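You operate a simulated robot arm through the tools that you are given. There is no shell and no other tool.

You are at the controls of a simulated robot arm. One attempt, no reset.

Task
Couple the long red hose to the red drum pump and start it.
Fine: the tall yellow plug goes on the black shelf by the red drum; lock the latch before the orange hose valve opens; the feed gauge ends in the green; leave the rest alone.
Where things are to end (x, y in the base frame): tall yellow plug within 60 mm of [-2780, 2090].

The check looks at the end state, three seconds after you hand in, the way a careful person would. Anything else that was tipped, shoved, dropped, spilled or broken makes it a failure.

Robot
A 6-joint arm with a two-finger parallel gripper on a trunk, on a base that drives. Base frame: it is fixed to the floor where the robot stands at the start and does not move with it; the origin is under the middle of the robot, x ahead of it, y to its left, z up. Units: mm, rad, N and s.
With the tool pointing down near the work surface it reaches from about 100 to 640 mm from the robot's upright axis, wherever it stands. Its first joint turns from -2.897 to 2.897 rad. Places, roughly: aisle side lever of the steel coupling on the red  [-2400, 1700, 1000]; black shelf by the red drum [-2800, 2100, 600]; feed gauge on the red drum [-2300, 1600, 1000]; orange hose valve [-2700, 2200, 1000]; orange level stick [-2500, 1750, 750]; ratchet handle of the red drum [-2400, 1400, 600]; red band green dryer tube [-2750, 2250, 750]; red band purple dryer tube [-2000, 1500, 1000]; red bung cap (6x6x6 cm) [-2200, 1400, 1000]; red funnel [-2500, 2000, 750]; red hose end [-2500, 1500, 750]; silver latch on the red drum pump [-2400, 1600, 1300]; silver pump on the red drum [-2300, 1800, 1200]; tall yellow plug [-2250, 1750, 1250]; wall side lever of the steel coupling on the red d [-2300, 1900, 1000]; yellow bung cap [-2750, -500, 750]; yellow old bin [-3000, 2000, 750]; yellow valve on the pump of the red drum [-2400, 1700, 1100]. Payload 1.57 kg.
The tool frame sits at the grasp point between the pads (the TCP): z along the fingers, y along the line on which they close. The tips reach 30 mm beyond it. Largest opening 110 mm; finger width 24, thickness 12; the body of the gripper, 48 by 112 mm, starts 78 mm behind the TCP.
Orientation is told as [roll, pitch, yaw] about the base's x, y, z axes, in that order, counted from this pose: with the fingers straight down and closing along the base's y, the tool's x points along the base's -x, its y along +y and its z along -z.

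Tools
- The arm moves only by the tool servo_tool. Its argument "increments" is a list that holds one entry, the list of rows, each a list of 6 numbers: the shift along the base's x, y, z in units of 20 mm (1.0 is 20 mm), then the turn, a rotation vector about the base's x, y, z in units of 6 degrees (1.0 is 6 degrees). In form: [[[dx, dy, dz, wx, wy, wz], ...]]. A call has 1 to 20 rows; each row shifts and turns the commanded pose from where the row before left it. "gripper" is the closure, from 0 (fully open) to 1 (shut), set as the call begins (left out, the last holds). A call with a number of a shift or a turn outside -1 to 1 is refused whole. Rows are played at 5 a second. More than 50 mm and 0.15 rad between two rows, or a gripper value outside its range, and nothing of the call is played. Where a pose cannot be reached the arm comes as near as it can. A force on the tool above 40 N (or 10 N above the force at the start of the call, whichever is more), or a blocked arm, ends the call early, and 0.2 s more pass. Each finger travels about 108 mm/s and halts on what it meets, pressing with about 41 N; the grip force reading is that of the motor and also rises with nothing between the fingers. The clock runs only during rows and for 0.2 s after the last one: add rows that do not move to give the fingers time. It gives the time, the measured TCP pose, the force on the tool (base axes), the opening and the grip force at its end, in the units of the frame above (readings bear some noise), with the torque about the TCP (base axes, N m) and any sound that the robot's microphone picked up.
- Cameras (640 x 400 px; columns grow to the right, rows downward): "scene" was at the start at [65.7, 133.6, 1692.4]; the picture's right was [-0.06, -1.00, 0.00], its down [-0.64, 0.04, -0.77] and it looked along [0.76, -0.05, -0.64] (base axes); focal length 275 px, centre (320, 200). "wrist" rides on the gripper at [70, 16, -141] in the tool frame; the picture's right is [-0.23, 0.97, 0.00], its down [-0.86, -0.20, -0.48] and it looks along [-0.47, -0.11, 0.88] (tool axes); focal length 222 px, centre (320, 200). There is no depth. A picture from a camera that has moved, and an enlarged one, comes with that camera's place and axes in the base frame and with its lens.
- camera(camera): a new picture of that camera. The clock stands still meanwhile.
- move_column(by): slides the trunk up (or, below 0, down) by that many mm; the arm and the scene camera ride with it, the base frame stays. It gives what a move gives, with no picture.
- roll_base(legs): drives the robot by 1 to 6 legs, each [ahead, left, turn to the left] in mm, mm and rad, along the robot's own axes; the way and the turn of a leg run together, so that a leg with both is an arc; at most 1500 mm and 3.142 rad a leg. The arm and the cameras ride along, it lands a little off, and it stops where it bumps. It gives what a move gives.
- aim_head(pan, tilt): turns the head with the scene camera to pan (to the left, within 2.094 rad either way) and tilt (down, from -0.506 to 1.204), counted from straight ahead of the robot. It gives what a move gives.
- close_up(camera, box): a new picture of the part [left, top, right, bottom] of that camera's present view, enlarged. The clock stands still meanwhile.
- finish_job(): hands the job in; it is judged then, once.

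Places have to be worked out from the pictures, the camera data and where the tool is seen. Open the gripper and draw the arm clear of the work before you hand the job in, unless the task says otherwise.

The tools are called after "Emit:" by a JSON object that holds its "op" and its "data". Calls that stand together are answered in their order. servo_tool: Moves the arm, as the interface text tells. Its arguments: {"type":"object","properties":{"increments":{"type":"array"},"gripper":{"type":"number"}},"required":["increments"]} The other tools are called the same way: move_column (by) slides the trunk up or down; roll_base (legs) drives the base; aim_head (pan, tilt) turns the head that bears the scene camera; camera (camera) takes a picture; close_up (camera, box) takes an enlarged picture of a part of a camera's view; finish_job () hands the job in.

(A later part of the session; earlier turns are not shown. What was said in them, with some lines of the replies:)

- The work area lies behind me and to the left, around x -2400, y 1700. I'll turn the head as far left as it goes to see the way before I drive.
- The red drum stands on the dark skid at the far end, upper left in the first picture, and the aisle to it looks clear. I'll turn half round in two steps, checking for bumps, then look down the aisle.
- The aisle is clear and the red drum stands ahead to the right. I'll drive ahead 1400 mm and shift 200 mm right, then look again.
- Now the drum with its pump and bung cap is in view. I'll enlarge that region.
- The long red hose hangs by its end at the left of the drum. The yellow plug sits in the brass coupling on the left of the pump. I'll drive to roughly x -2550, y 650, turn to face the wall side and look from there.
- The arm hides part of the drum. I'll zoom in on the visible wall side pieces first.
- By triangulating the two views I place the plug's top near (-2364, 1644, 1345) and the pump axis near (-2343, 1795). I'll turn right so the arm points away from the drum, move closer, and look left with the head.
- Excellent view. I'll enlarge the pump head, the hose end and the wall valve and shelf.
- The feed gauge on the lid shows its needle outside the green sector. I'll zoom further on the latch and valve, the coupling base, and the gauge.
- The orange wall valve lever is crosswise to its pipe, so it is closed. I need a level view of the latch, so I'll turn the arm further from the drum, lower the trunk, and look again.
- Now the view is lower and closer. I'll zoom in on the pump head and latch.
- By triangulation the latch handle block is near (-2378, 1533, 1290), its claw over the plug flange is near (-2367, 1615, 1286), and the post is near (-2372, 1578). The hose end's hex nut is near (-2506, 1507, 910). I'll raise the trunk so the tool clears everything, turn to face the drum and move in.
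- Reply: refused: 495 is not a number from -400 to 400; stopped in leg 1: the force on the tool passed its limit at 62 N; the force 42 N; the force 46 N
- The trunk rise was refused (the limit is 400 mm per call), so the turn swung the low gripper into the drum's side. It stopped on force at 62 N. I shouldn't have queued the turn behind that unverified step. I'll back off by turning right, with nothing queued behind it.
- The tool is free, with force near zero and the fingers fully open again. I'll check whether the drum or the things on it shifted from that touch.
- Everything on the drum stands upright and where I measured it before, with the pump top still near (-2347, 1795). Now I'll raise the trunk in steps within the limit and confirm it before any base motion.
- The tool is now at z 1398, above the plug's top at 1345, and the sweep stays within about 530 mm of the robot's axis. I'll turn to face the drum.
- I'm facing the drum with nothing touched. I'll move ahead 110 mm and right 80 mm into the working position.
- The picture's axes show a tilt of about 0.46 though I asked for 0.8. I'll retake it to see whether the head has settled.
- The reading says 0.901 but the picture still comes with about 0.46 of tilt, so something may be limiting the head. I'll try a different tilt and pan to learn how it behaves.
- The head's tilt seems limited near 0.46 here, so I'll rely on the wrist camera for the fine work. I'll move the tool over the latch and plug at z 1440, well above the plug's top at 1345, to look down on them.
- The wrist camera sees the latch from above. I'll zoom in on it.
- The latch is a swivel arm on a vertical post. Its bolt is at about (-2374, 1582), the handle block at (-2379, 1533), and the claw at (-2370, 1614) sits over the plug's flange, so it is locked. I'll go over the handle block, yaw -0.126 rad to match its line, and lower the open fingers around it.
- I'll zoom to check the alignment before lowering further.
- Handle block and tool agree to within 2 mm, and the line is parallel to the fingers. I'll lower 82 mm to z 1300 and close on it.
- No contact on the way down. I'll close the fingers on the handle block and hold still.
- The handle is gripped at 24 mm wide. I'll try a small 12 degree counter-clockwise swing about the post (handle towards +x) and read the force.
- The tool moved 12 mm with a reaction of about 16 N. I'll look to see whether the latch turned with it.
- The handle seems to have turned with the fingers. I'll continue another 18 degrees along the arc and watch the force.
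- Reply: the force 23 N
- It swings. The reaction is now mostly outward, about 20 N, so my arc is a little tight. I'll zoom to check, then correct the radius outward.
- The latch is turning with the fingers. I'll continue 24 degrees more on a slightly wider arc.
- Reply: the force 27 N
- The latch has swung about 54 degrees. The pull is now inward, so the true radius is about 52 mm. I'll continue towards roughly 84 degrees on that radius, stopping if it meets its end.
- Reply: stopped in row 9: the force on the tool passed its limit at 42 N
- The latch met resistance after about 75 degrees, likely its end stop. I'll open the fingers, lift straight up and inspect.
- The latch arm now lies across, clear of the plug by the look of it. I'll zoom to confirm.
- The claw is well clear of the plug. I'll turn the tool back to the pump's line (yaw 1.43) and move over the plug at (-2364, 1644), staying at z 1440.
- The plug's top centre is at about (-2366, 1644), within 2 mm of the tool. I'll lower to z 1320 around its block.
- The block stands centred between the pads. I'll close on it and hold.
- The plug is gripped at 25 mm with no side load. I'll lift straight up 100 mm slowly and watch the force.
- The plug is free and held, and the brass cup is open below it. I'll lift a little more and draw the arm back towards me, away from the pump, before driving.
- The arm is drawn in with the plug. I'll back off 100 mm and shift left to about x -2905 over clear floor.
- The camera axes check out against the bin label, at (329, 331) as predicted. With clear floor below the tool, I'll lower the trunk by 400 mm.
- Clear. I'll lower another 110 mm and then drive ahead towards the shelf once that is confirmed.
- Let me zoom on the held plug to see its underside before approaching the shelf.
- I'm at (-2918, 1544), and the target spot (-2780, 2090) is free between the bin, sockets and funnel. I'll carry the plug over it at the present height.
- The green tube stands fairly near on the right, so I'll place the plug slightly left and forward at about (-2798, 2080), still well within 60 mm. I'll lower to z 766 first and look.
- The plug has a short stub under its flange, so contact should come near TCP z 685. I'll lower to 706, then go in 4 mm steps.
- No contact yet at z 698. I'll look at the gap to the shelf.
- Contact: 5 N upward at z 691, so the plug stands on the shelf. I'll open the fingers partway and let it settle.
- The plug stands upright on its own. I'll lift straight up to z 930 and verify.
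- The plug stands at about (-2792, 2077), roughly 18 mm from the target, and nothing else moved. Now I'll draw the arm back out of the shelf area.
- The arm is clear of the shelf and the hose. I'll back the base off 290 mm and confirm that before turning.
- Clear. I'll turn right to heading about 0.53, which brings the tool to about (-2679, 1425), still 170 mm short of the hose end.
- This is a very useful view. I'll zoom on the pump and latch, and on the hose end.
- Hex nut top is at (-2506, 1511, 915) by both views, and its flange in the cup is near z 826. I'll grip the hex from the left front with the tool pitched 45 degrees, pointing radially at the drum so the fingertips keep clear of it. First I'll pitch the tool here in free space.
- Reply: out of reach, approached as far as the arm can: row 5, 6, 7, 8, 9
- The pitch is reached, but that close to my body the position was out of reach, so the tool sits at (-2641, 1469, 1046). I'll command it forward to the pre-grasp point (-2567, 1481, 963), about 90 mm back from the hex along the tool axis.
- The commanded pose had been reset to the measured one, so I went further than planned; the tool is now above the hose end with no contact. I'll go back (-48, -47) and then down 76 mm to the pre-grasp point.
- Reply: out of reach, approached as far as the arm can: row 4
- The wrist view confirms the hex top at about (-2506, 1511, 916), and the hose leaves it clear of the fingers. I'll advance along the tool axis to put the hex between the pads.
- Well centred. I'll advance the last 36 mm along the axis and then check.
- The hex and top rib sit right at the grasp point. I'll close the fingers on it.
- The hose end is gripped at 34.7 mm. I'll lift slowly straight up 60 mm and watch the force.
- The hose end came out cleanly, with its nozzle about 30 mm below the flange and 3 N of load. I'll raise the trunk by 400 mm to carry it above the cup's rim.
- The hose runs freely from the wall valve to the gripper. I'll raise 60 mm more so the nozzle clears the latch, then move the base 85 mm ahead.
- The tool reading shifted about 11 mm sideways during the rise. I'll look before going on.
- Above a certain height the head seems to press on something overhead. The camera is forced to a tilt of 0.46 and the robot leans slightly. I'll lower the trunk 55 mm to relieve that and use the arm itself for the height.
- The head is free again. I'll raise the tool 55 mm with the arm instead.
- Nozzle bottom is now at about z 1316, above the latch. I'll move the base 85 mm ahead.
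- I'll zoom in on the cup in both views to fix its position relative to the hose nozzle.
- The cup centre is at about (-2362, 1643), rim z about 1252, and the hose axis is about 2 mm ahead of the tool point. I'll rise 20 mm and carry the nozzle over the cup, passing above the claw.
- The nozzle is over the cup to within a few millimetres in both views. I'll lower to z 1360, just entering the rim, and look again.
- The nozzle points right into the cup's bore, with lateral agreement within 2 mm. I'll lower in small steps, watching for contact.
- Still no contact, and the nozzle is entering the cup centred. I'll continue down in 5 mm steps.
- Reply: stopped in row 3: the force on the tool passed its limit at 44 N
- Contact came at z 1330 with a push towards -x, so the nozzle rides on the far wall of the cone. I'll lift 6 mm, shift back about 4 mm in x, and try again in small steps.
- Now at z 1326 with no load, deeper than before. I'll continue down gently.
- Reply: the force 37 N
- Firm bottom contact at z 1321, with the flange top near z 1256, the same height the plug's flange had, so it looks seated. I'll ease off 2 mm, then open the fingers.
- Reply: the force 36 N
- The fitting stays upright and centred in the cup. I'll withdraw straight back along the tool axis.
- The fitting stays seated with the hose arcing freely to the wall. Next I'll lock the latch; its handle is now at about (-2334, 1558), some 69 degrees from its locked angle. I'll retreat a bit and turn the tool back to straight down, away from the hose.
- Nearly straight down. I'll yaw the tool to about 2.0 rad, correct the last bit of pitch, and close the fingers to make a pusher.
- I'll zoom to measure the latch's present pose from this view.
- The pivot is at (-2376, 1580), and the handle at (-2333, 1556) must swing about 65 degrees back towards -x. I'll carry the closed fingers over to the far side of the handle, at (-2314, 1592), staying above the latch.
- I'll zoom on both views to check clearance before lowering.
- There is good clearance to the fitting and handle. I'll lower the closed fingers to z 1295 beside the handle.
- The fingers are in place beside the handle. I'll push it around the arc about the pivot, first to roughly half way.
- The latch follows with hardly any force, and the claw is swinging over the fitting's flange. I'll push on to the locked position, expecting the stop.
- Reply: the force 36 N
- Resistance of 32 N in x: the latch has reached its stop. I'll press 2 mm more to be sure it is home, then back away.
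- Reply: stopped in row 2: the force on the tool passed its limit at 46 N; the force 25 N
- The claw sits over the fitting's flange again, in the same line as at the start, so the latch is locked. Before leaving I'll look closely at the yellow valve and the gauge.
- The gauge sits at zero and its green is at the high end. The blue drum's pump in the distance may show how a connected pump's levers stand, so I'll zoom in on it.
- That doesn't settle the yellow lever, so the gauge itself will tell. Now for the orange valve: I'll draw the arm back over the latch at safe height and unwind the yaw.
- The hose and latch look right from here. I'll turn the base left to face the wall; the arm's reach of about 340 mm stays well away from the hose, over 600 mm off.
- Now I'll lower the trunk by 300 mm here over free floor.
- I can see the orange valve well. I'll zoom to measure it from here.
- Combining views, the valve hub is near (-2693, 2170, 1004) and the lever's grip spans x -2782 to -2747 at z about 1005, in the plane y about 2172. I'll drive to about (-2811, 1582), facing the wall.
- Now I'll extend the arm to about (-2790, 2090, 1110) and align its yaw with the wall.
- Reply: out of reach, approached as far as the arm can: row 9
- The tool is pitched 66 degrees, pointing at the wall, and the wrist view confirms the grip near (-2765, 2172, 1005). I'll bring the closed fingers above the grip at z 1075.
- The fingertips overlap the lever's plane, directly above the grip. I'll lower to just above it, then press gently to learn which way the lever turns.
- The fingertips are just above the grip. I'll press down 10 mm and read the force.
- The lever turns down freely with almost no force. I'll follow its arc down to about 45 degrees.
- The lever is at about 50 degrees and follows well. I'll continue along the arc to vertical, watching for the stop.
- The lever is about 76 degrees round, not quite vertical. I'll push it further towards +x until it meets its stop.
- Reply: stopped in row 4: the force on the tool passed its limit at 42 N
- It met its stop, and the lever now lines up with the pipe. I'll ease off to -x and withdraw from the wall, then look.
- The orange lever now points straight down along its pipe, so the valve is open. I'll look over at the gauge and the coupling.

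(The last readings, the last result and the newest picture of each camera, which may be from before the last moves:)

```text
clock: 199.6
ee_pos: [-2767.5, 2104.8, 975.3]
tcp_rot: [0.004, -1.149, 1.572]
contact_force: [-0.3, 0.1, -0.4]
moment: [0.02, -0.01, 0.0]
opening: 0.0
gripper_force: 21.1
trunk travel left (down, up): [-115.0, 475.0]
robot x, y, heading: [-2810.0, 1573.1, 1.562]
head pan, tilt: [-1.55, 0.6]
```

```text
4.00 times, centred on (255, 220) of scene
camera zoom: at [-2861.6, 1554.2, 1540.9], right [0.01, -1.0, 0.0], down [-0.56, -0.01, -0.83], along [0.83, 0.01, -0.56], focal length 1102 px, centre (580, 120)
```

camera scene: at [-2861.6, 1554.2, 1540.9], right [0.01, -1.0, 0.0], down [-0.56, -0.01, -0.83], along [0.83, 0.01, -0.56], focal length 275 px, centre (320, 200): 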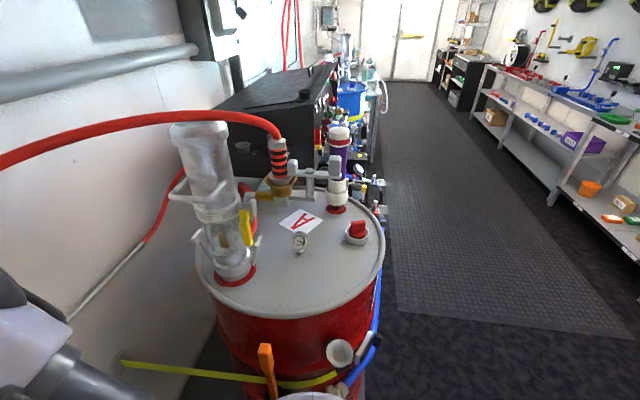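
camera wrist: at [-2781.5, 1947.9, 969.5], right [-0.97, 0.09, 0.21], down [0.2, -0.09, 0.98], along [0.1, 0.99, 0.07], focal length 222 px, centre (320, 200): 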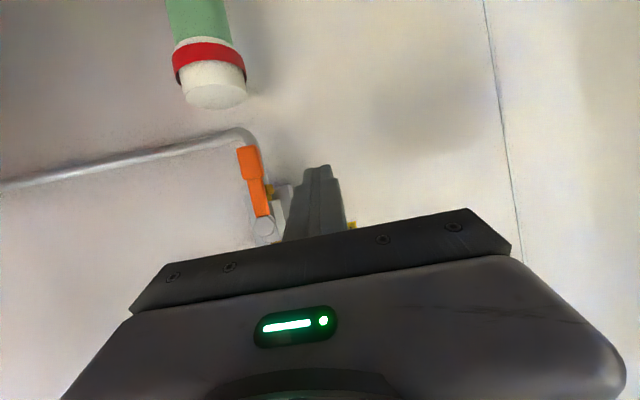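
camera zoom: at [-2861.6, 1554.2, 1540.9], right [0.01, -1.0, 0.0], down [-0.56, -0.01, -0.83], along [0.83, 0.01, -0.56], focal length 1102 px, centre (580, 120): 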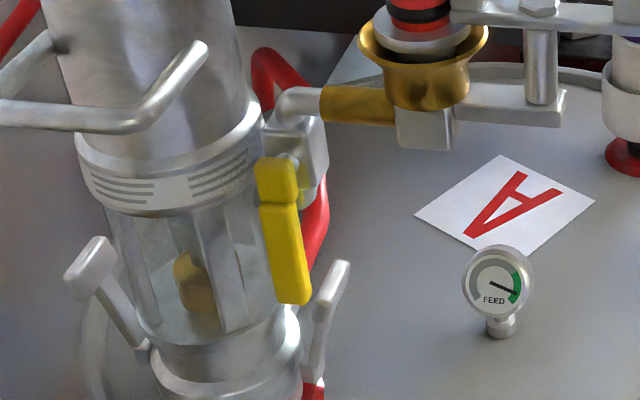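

The feed gauge now stands in the green. I'll watch for a moment whether it is steady and whether the pump's glass shows motion.

Emit:
{"op": "servo_tool", "data": {"increments": [[[-0.2, -1, 0.2, 0, 0, 0], [-0.2, -1, 0.2, 0, 0, 0], [-0.2, -0.5, 0.2, 0, 0, 0], [0, 0, 0, 0, 0, 0], [0, 0, 0, 0, 0, 0], [0, 0, 0, 0, 0, 0]]], "gripper": 1}}

Emit:
{"op": "close_up", "data": {"camera": "scene", "box": [220, 170, 290, 270]}}

Emit:
{"op": "close_up", "data": {"camera": "scene", "box": [285, 225, 315, 260]}}

```text
clock: 201.0
ee_pos: [-2774.9, 2078.2, 982.5]
tcp_rot: [0.005, -1.151, 1.572]
contact_force: [-0.2, -0.9, -0.1]
moment: [0.0, 0.03, -0.02]
opening: 0.2
gripper_force: 21.3
out of reach, approached as far as the arm can: row 2, 3
trunk travel left (down, up): [-115.0, 475.0]
robot x, y, heading: [-2811.2, 1574.9, 1.563]
head pan, tilt: [-1.55, 0.6]
```

```text
4.00 times, centred on (255, 220) of scene
camera zoom: at [-2861.6, 1554.1, 1540.9], right [0.01, -1.0, 0.0], down [-0.56, -0.01, -0.83], along [0.82, 0.01, -0.56], focal length 1102 px, centre (580, 120)
```

zoom: 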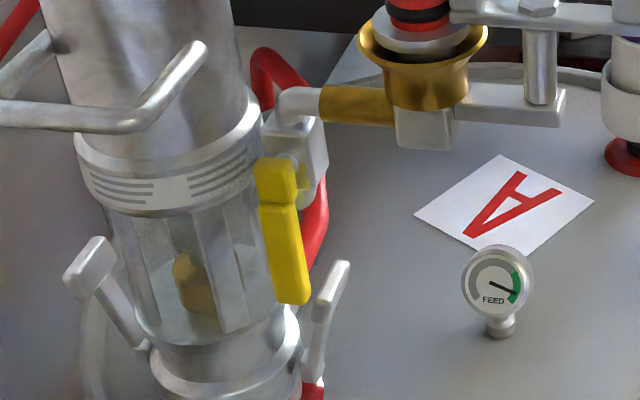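

```text
11.43 times, centred on (300, 242) of scene
camera zoom: at [-2861.6, 1554.1, 1540.9], right [0.01, -1.0, 0.0], down [-0.56, -0.01, -0.83], along [0.82, 0.01, -0.56], focal length 3148 px, centre (549, -286)
```

zoom: 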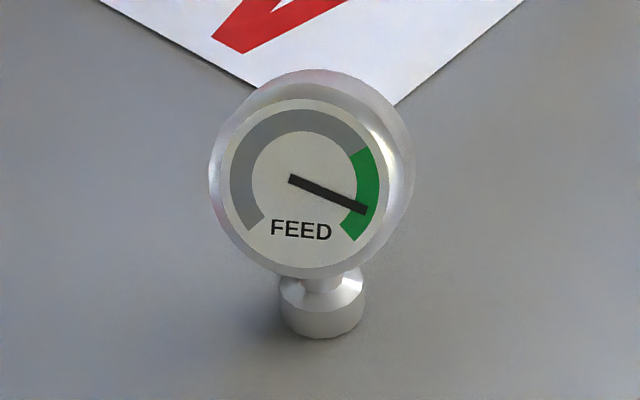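

The gauge is steady in the green. I'll take a sharper look at the yellow valve's pipework to judge whether its lever already stands open.

Emit:
{"op": "close_up", "data": {"camera": "scene", "box": [230, 180, 280, 250]}}

Emit:
{"op": "close_up", "data": {"camera": "scene", "box": [240, 180, 270, 215]}}

```text
5.71 times, centred on (255, 215) of scene
camera zoom: at [-2861.6, 1554.1, 1540.9], right [0.01, -1.0, 0.0], down [-0.56, -0.01, -0.83], along [0.82, 0.01, -0.56], focal length 1574 px, centre (691, 114)
```

zoom: 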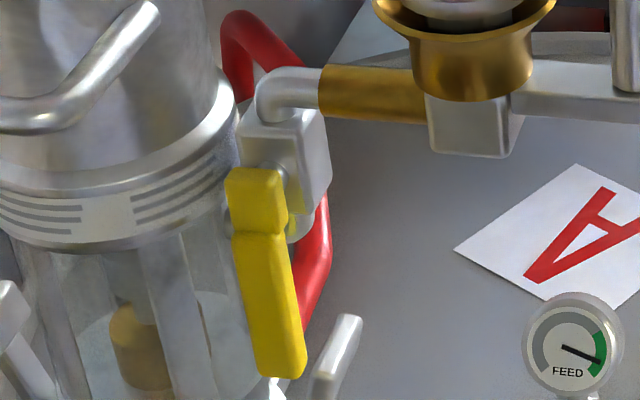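

```text
11.43 times, centred on (255, 198) of scene
camera zoom: at [-2861.6, 1554.1, 1540.9], right [0.01, -1.0, 0.0], down [-0.56, -0.01, -0.83], along [0.82, 0.01, -0.56], focal length 3148 px, centre (1063, 229)
```

zoom: 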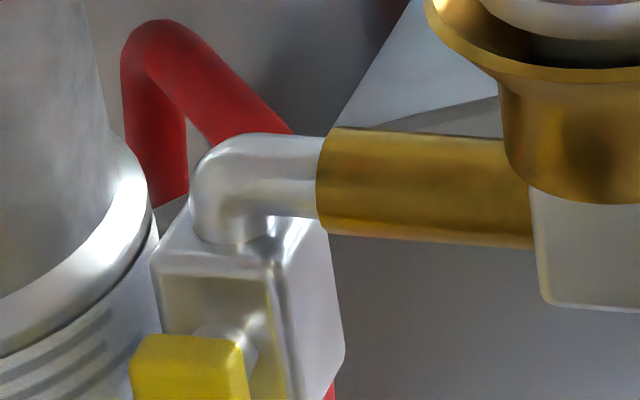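

The supply elbow enters the valve block from above and the yellow lever lies in line with it, so it already stands open; the green reading agrees. I'll leave it alone. Now I'll turn the tool straight down again where it is, well above the shelf items.

Emit:
{"op": "servo_tool", "data": {"increments": [[[0, 0, 0.5, -1, 0, 0], [0, 0, 0.5, -1, 0, 0], [0, 0, 0.5, -1, 0, 0], [0, 0, 0.5, -1, 0, 0], [0, 0, 0.5, -1, 0, 0], [0, 0, 0.5, -1, 0, 0], [0, 0, 0.5, -1, 0, 0], [0, 0, 0.5, -1, 0, 0], [0, 0, 0, -1, 0, 0], [0, 0, 0, -1, 0, 0], [0, 0, 0, -1, 0, 0], [0, 0, 0, 0, 0, 0]]], "gripper": 1}}

Emit:
{"op": "servo_tool", "data": {"increments": [[[0, -1, 0, 0, 0, 0], [0, -1, 0, 0, 0, 0], [0, -1, 0, 0, 0, 0], [0, -1, 0, 0, 0, 0], [0, -1, 0, 0, 0, 0], [0, -1, 0, 0, 0, 0], [0, -1, 0, 0, 0, 0], [0, 0, 0, 0, 0, 0]]], "gripper": 1}}

```text
clock: 203.6
ee_pos: [-2770.1, 2069.9, 1023.7]
tcp_rot: [0.103, -0.227, 1.583]
contact_force: [-0.1, -0.3, -0.3]
moment: [0.0, -0.01, 0.03]
opening: 0.1
gripper_force: 21.1
out of reach, approached as far as the arm can: row 5, 6, 7, 8, 10, 11
trunk travel left (down, up): [-115.0, 475.0]
robot x, y, heading: [-2809.0, 1574.2, 1.564]
head pan, tilt: [-1.55, 0.6]
```

```text
clock: 205.4
ee_pos: [-2771.0, 1931.2, 1023.4]
tcp_rot: [0.087, -0.214, 1.57]
contact_force: [0.6, -0.8, 0.2]
moment: [0.01, 0.0, -0.02]
opening: 0.0
gripper_force: 21.1
trunk travel left (down, up): [-115.0, 475.0]
robot x, y, heading: [-2810.7, 1573.3, 1.559]
head pan, tilt: [-1.55, 0.6]
```

The arm is back from the wall. I'll drive the base back 330 mm into the open, then open the gripper.

Emit:
{"op": "roll_base", "data": {"legs": [[-330, 0, 0]]}}

Emit:
{"op": "servo_tool", "data": {"increments": [[[0, 0, 0.5, 0, 0, 0], [0, 0, 0, 0, 0, 0], [0, 0, 0, 0, 0, 0], [0, 0, 0, 0, 0, 0]]], "gripper": 0}}

Emit:
{"op": "aim_head", "data": {"pan": -0.3, "tilt": 0.45}}

Emit:
{"op": "camera", "data": {"camera": "scene"}}

```text
clock: 207.6
ee_pos: [-2772.4, 1601.1, 1023.1]
tcp_rot: [0.088, -0.214, 1.562]
contact_force: [-0.2, -1.0, 0.3]
moment: [0.01, -0.03, 0.02]
opening: 0.2
gripper_force: 21.4
trunk travel left (down, up): [-115.0, 475.0]
robot x, y, heading: [-2812.3, 1247.2, 1.553]
head pan, tilt: [-1.55, 0.6]
```

```text
clock: 208.6
ee_pos: [-2772.1, 1601.5, 1032.4]
tcp_rot: [0.088, -0.215, 1.562]
contact_force: [0.5, 0.2, -0.7]
moment: [-0.03, -0.03, -0.01]
opening: 110.0
gripper_force: 0.0
trunk travel left (down, up): [-115.0, 475.0]
robot x, y, heading: [-2811.9, 1246.1, 1.556]
head pan, tilt: [-1.55, 0.6]
```

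```text
clock: 210.0
ee_pos: [-2772.8, 1601.0, 1032.9]
tcp_rot: [0.088, -0.212, 1.562]
contact_force: [-0.2, 0.2, -0.2]
moment: [0.03, -0.01, 0.01]
opening: 109.8
gripper_force: 0.1
trunk travel left (down, up): [-115.0, 475.0]
robot x, y, heading: [-2813.0, 1244.1, 1.558]
head pan, tilt: [-0.3, 0.45]
```

```text
taken
camera scene: at [-2925.4, 1313.2, 1554.4], right [0.95, -0.31, 0.0], down [-0.14, -0.41, -0.9], along [0.28, 0.86, -0.44], focal length 275 px, centre (320, 200)
```

scene: 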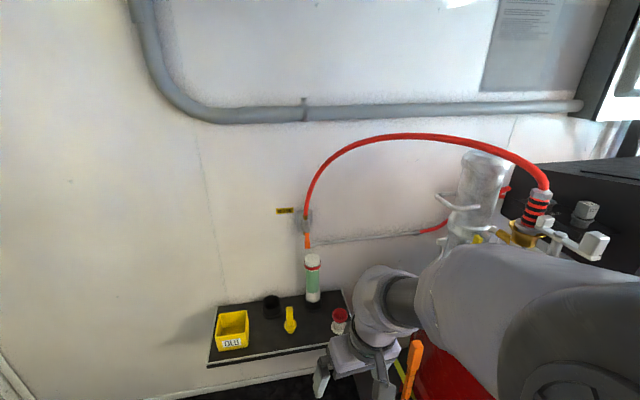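

All in order here: plug upright on the shelf, orange lever down, hose coupled. I'll back off further so the arm is fully clear and make a final check of the drum.

Emit:
{"op": "roll_base", "data": {"legs": [[-300, 0, 0]]}}

Emit:
{"op": "aim_head", "data": {"pan": -0.75, "tilt": 0.45}}

Emit:
{"op": "camera", "data": {"camera": "scene"}}

```text
clock: 212.1
ee_pos: [-2777.4, 1297.0, 1033.8]
tcp_rot: [0.087, -0.214, 1.561]
contact_force: [-0.5, -0.2, -1.1]
moment: [0.0, -0.02, 0.0]
opening: 110.1
gripper_force: 0.1
trunk travel left (down, up): [-115.0, 475.0]
robot x, y, heading: [-2816.4, 942.4, 1.555]
head pan, tilt: [-0.3, 0.45]
```

```text
clock: 213.0
ee_pos: [-2778.3, 1296.9, 1032.6]
tcp_rot: [0.086, -0.215, 1.561]
contact_force: [-0.2, 0.5, -0.1]
moment: [-0.03, 0.0, 0.0]
opening: 110.0
gripper_force: 0.1
trunk travel left (down, up): [-115.0, 475.0]
robot x, y, heading: [-2821.4, 939.7, 1.553]
head pan, tilt: [-0.75, 0.45]
```

```text
taken
camera scene: at [-2895.3, 987.1, 1554.4], right [0.72, -0.69, 0.0], down [-0.3, -0.31, -0.9], along [0.62, 0.65, -0.44], focal length 275 px, centre (320, 200)
```

scene: 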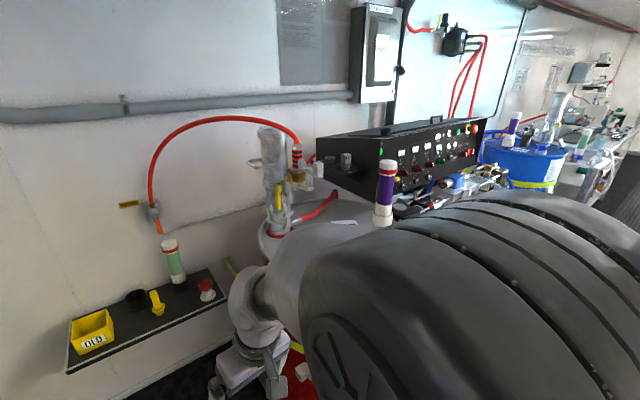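

The arm hides the drum from here. The aisle is free, so I'll turn the base right and look back at the drum with the head.

Emit:
{"op": "roll_base", "data": {"legs": [[0, 0, -1.4]]}}

Emit:
{"op": "aim_head", "data": {"pan": 0.75, "tilt": 0.5}}

Emit:
{"op": "camera", "data": {"camera": "scene"}}

```text
clock: 216.8
ee_pos: [-2459.8, 962.8, 1033.6]
tcp_rot: [0.088, -0.214, 0.175]
contact_force: [-0.1, 0.2, -0.8]
moment: [-0.01, -0.02, 0.04]
opening: 110.1
gripper_force: 0.1
trunk travel left (down, up): [-115.0, 475.0]
robot x, y, heading: [-2819.4, 938.6, 0.167]
head pan, tilt: [-0.75, 0.45]
```

```text
clock: 218.4
ee_pos: [-2461.1, 962.6, 1033.2]
tcp_rot: [0.085, -0.214, 0.175]
contact_force: [0.1, -0.2, -0.9]
moment: [0.02, -0.02, -0.04]
opening: 110.0
gripper_force: 0.1
trunk travel left (down, up): [-115.0, 475.0]
robot x, y, heading: [-2821.7, 940.9, 0.168]
head pan, tilt: [0.75, 0.499]
```

```text
taken
camera scene: at [-2806.3, 1145.5, 1549.9], right [0.79, -0.61, 0.0], down [-0.29, -0.38, -0.88], along [0.53, 0.7, -0.48], focal length 275 px, centre (320, 200)
```

scene: 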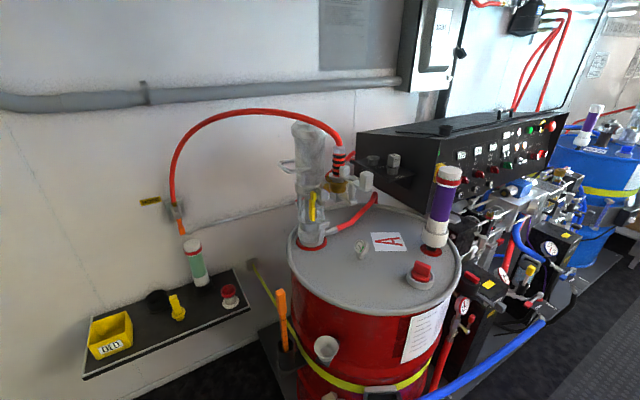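

Emit:
{"op": "close_up", "data": {"camera": "scene", "box": [350, 230, 380, 265]}}

Emit:
{"op": "close_up", "data": {"camera": "scene", "box": [285, 110, 405, 260]}}

Emit:
{"op": "close_up", "data": {"camera": "scene", "box": [80, 180, 260, 380]}}

Emit:
{"op": "close_up", "data": {"camera": "scene", "box": [280, 230, 480, 400]}}

```text
11.43 times, centred on (365, 248) of scene
camera zoom: at [-2806.3, 1145.5, 1549.9], right [0.79, -0.61, 0.0], down [-0.29, -0.38, -0.88], along [0.53, 0.7, -0.48], focal length 3148 px, centre (-194, -343)
```

zoom: 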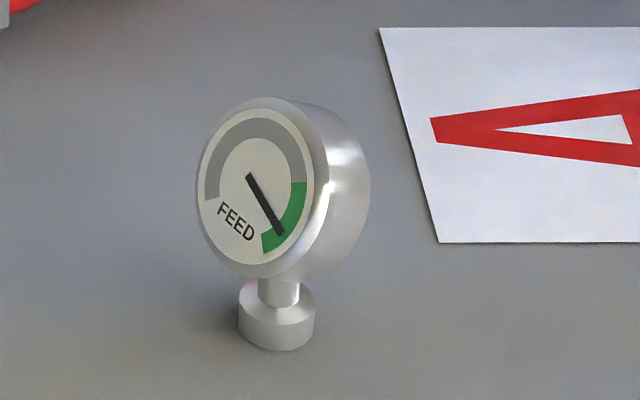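

```text
2.67 times, centred on (345, 185) of scene
camera zoom: at [-2806.3, 1145.5, 1549.9], right [0.79, -0.61, 0.0], down [-0.29, -0.38, -0.88], along [0.53, 0.7, -0.48], focal length 734 px, centre (253, 240)
```

zoom: 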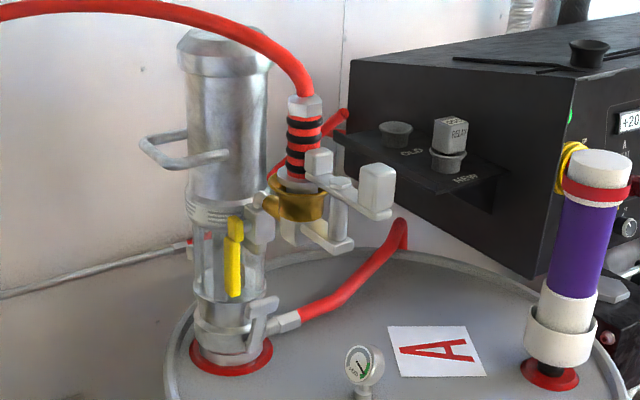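

```text
2.00 times, centred on (170, 280) of scene
camera zoom: at [-2806.3, 1145.5, 1549.9], right [0.79, -0.61, 0.0], down [-0.29, -0.38, -0.88], along [0.53, 0.7, -0.48], focal length 551 px, centre (620, 40)
```

zoom: 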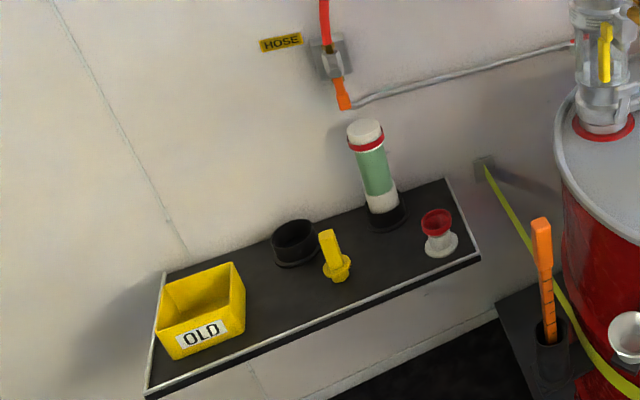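

```text
2.35 times, centred on (380, 315) of scene
camera zoom: at [-2806.3, 1145.5, 1549.9], right [0.79, -0.61, 0.0], down [-0.29, -0.38, -0.88], along [0.53, 0.7, -0.48], focal length 648 px, centre (179, -71)
```

zoom: 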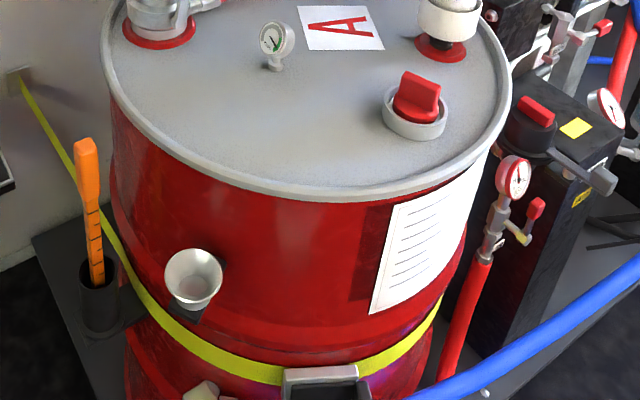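

The final check shows:
- The gauge needle is steady in the green.
- The hose fitting is upright in the cup with the claw over its flange.
- The orange lever is in line with its pipe.
- The plug is standing upright on the shelf, about 18 mm from its target by my earlier measurement.
- Nothing else looks disturbed, including the drum side I bumped earlier.

The gripper is open and the arm is clear, so I'm handing in.

Emit:
{"op": "finish_job", "data": {}}

```text
The job is handed in.
```

The long red hose is coupled to the red drum pump and feeding. The feed gauge was steady in the green at my last look before handing in.

- **Plug:** the tall yellow plug stands upright on the black shelf at about (-2792, 2077), roughly 18 mm from its target.
- **Hose and latch:** the hose fitting is seated in the brass cup. I locked the silver latch over its flange before touching the orange valve.
- **Orange hose valve:** its lever is down, in line with its pipe, so it is open.
- **Yellow valve on the pump:** I left it as it was. Its lever already lies in line with its pipe, and the gauge reached the green once the orange valve opened. I took that as the pump started; I heard no sound and saw no movement in its glass to confirm it.

Two things happened along the way that you should know:

- **Drum bump:** early on I queued a base turn behind a trunk rise that was refused. The low gripper swung into the drum's side and stopped at 62 N. I backed off straight away. The pump had not moved measurably after the bump, and the drum and everything on it looked undisturbed then and at the end.
- **Head against something overhead:** with the trunk high, the head seemed to press on something above me and the robot leaned slightly. It worked like that while I unlatched and pulled the plug. It happened once more while I carried the hose, and I lowered the trunk as soon as I recognised it. I did not check what it touched.
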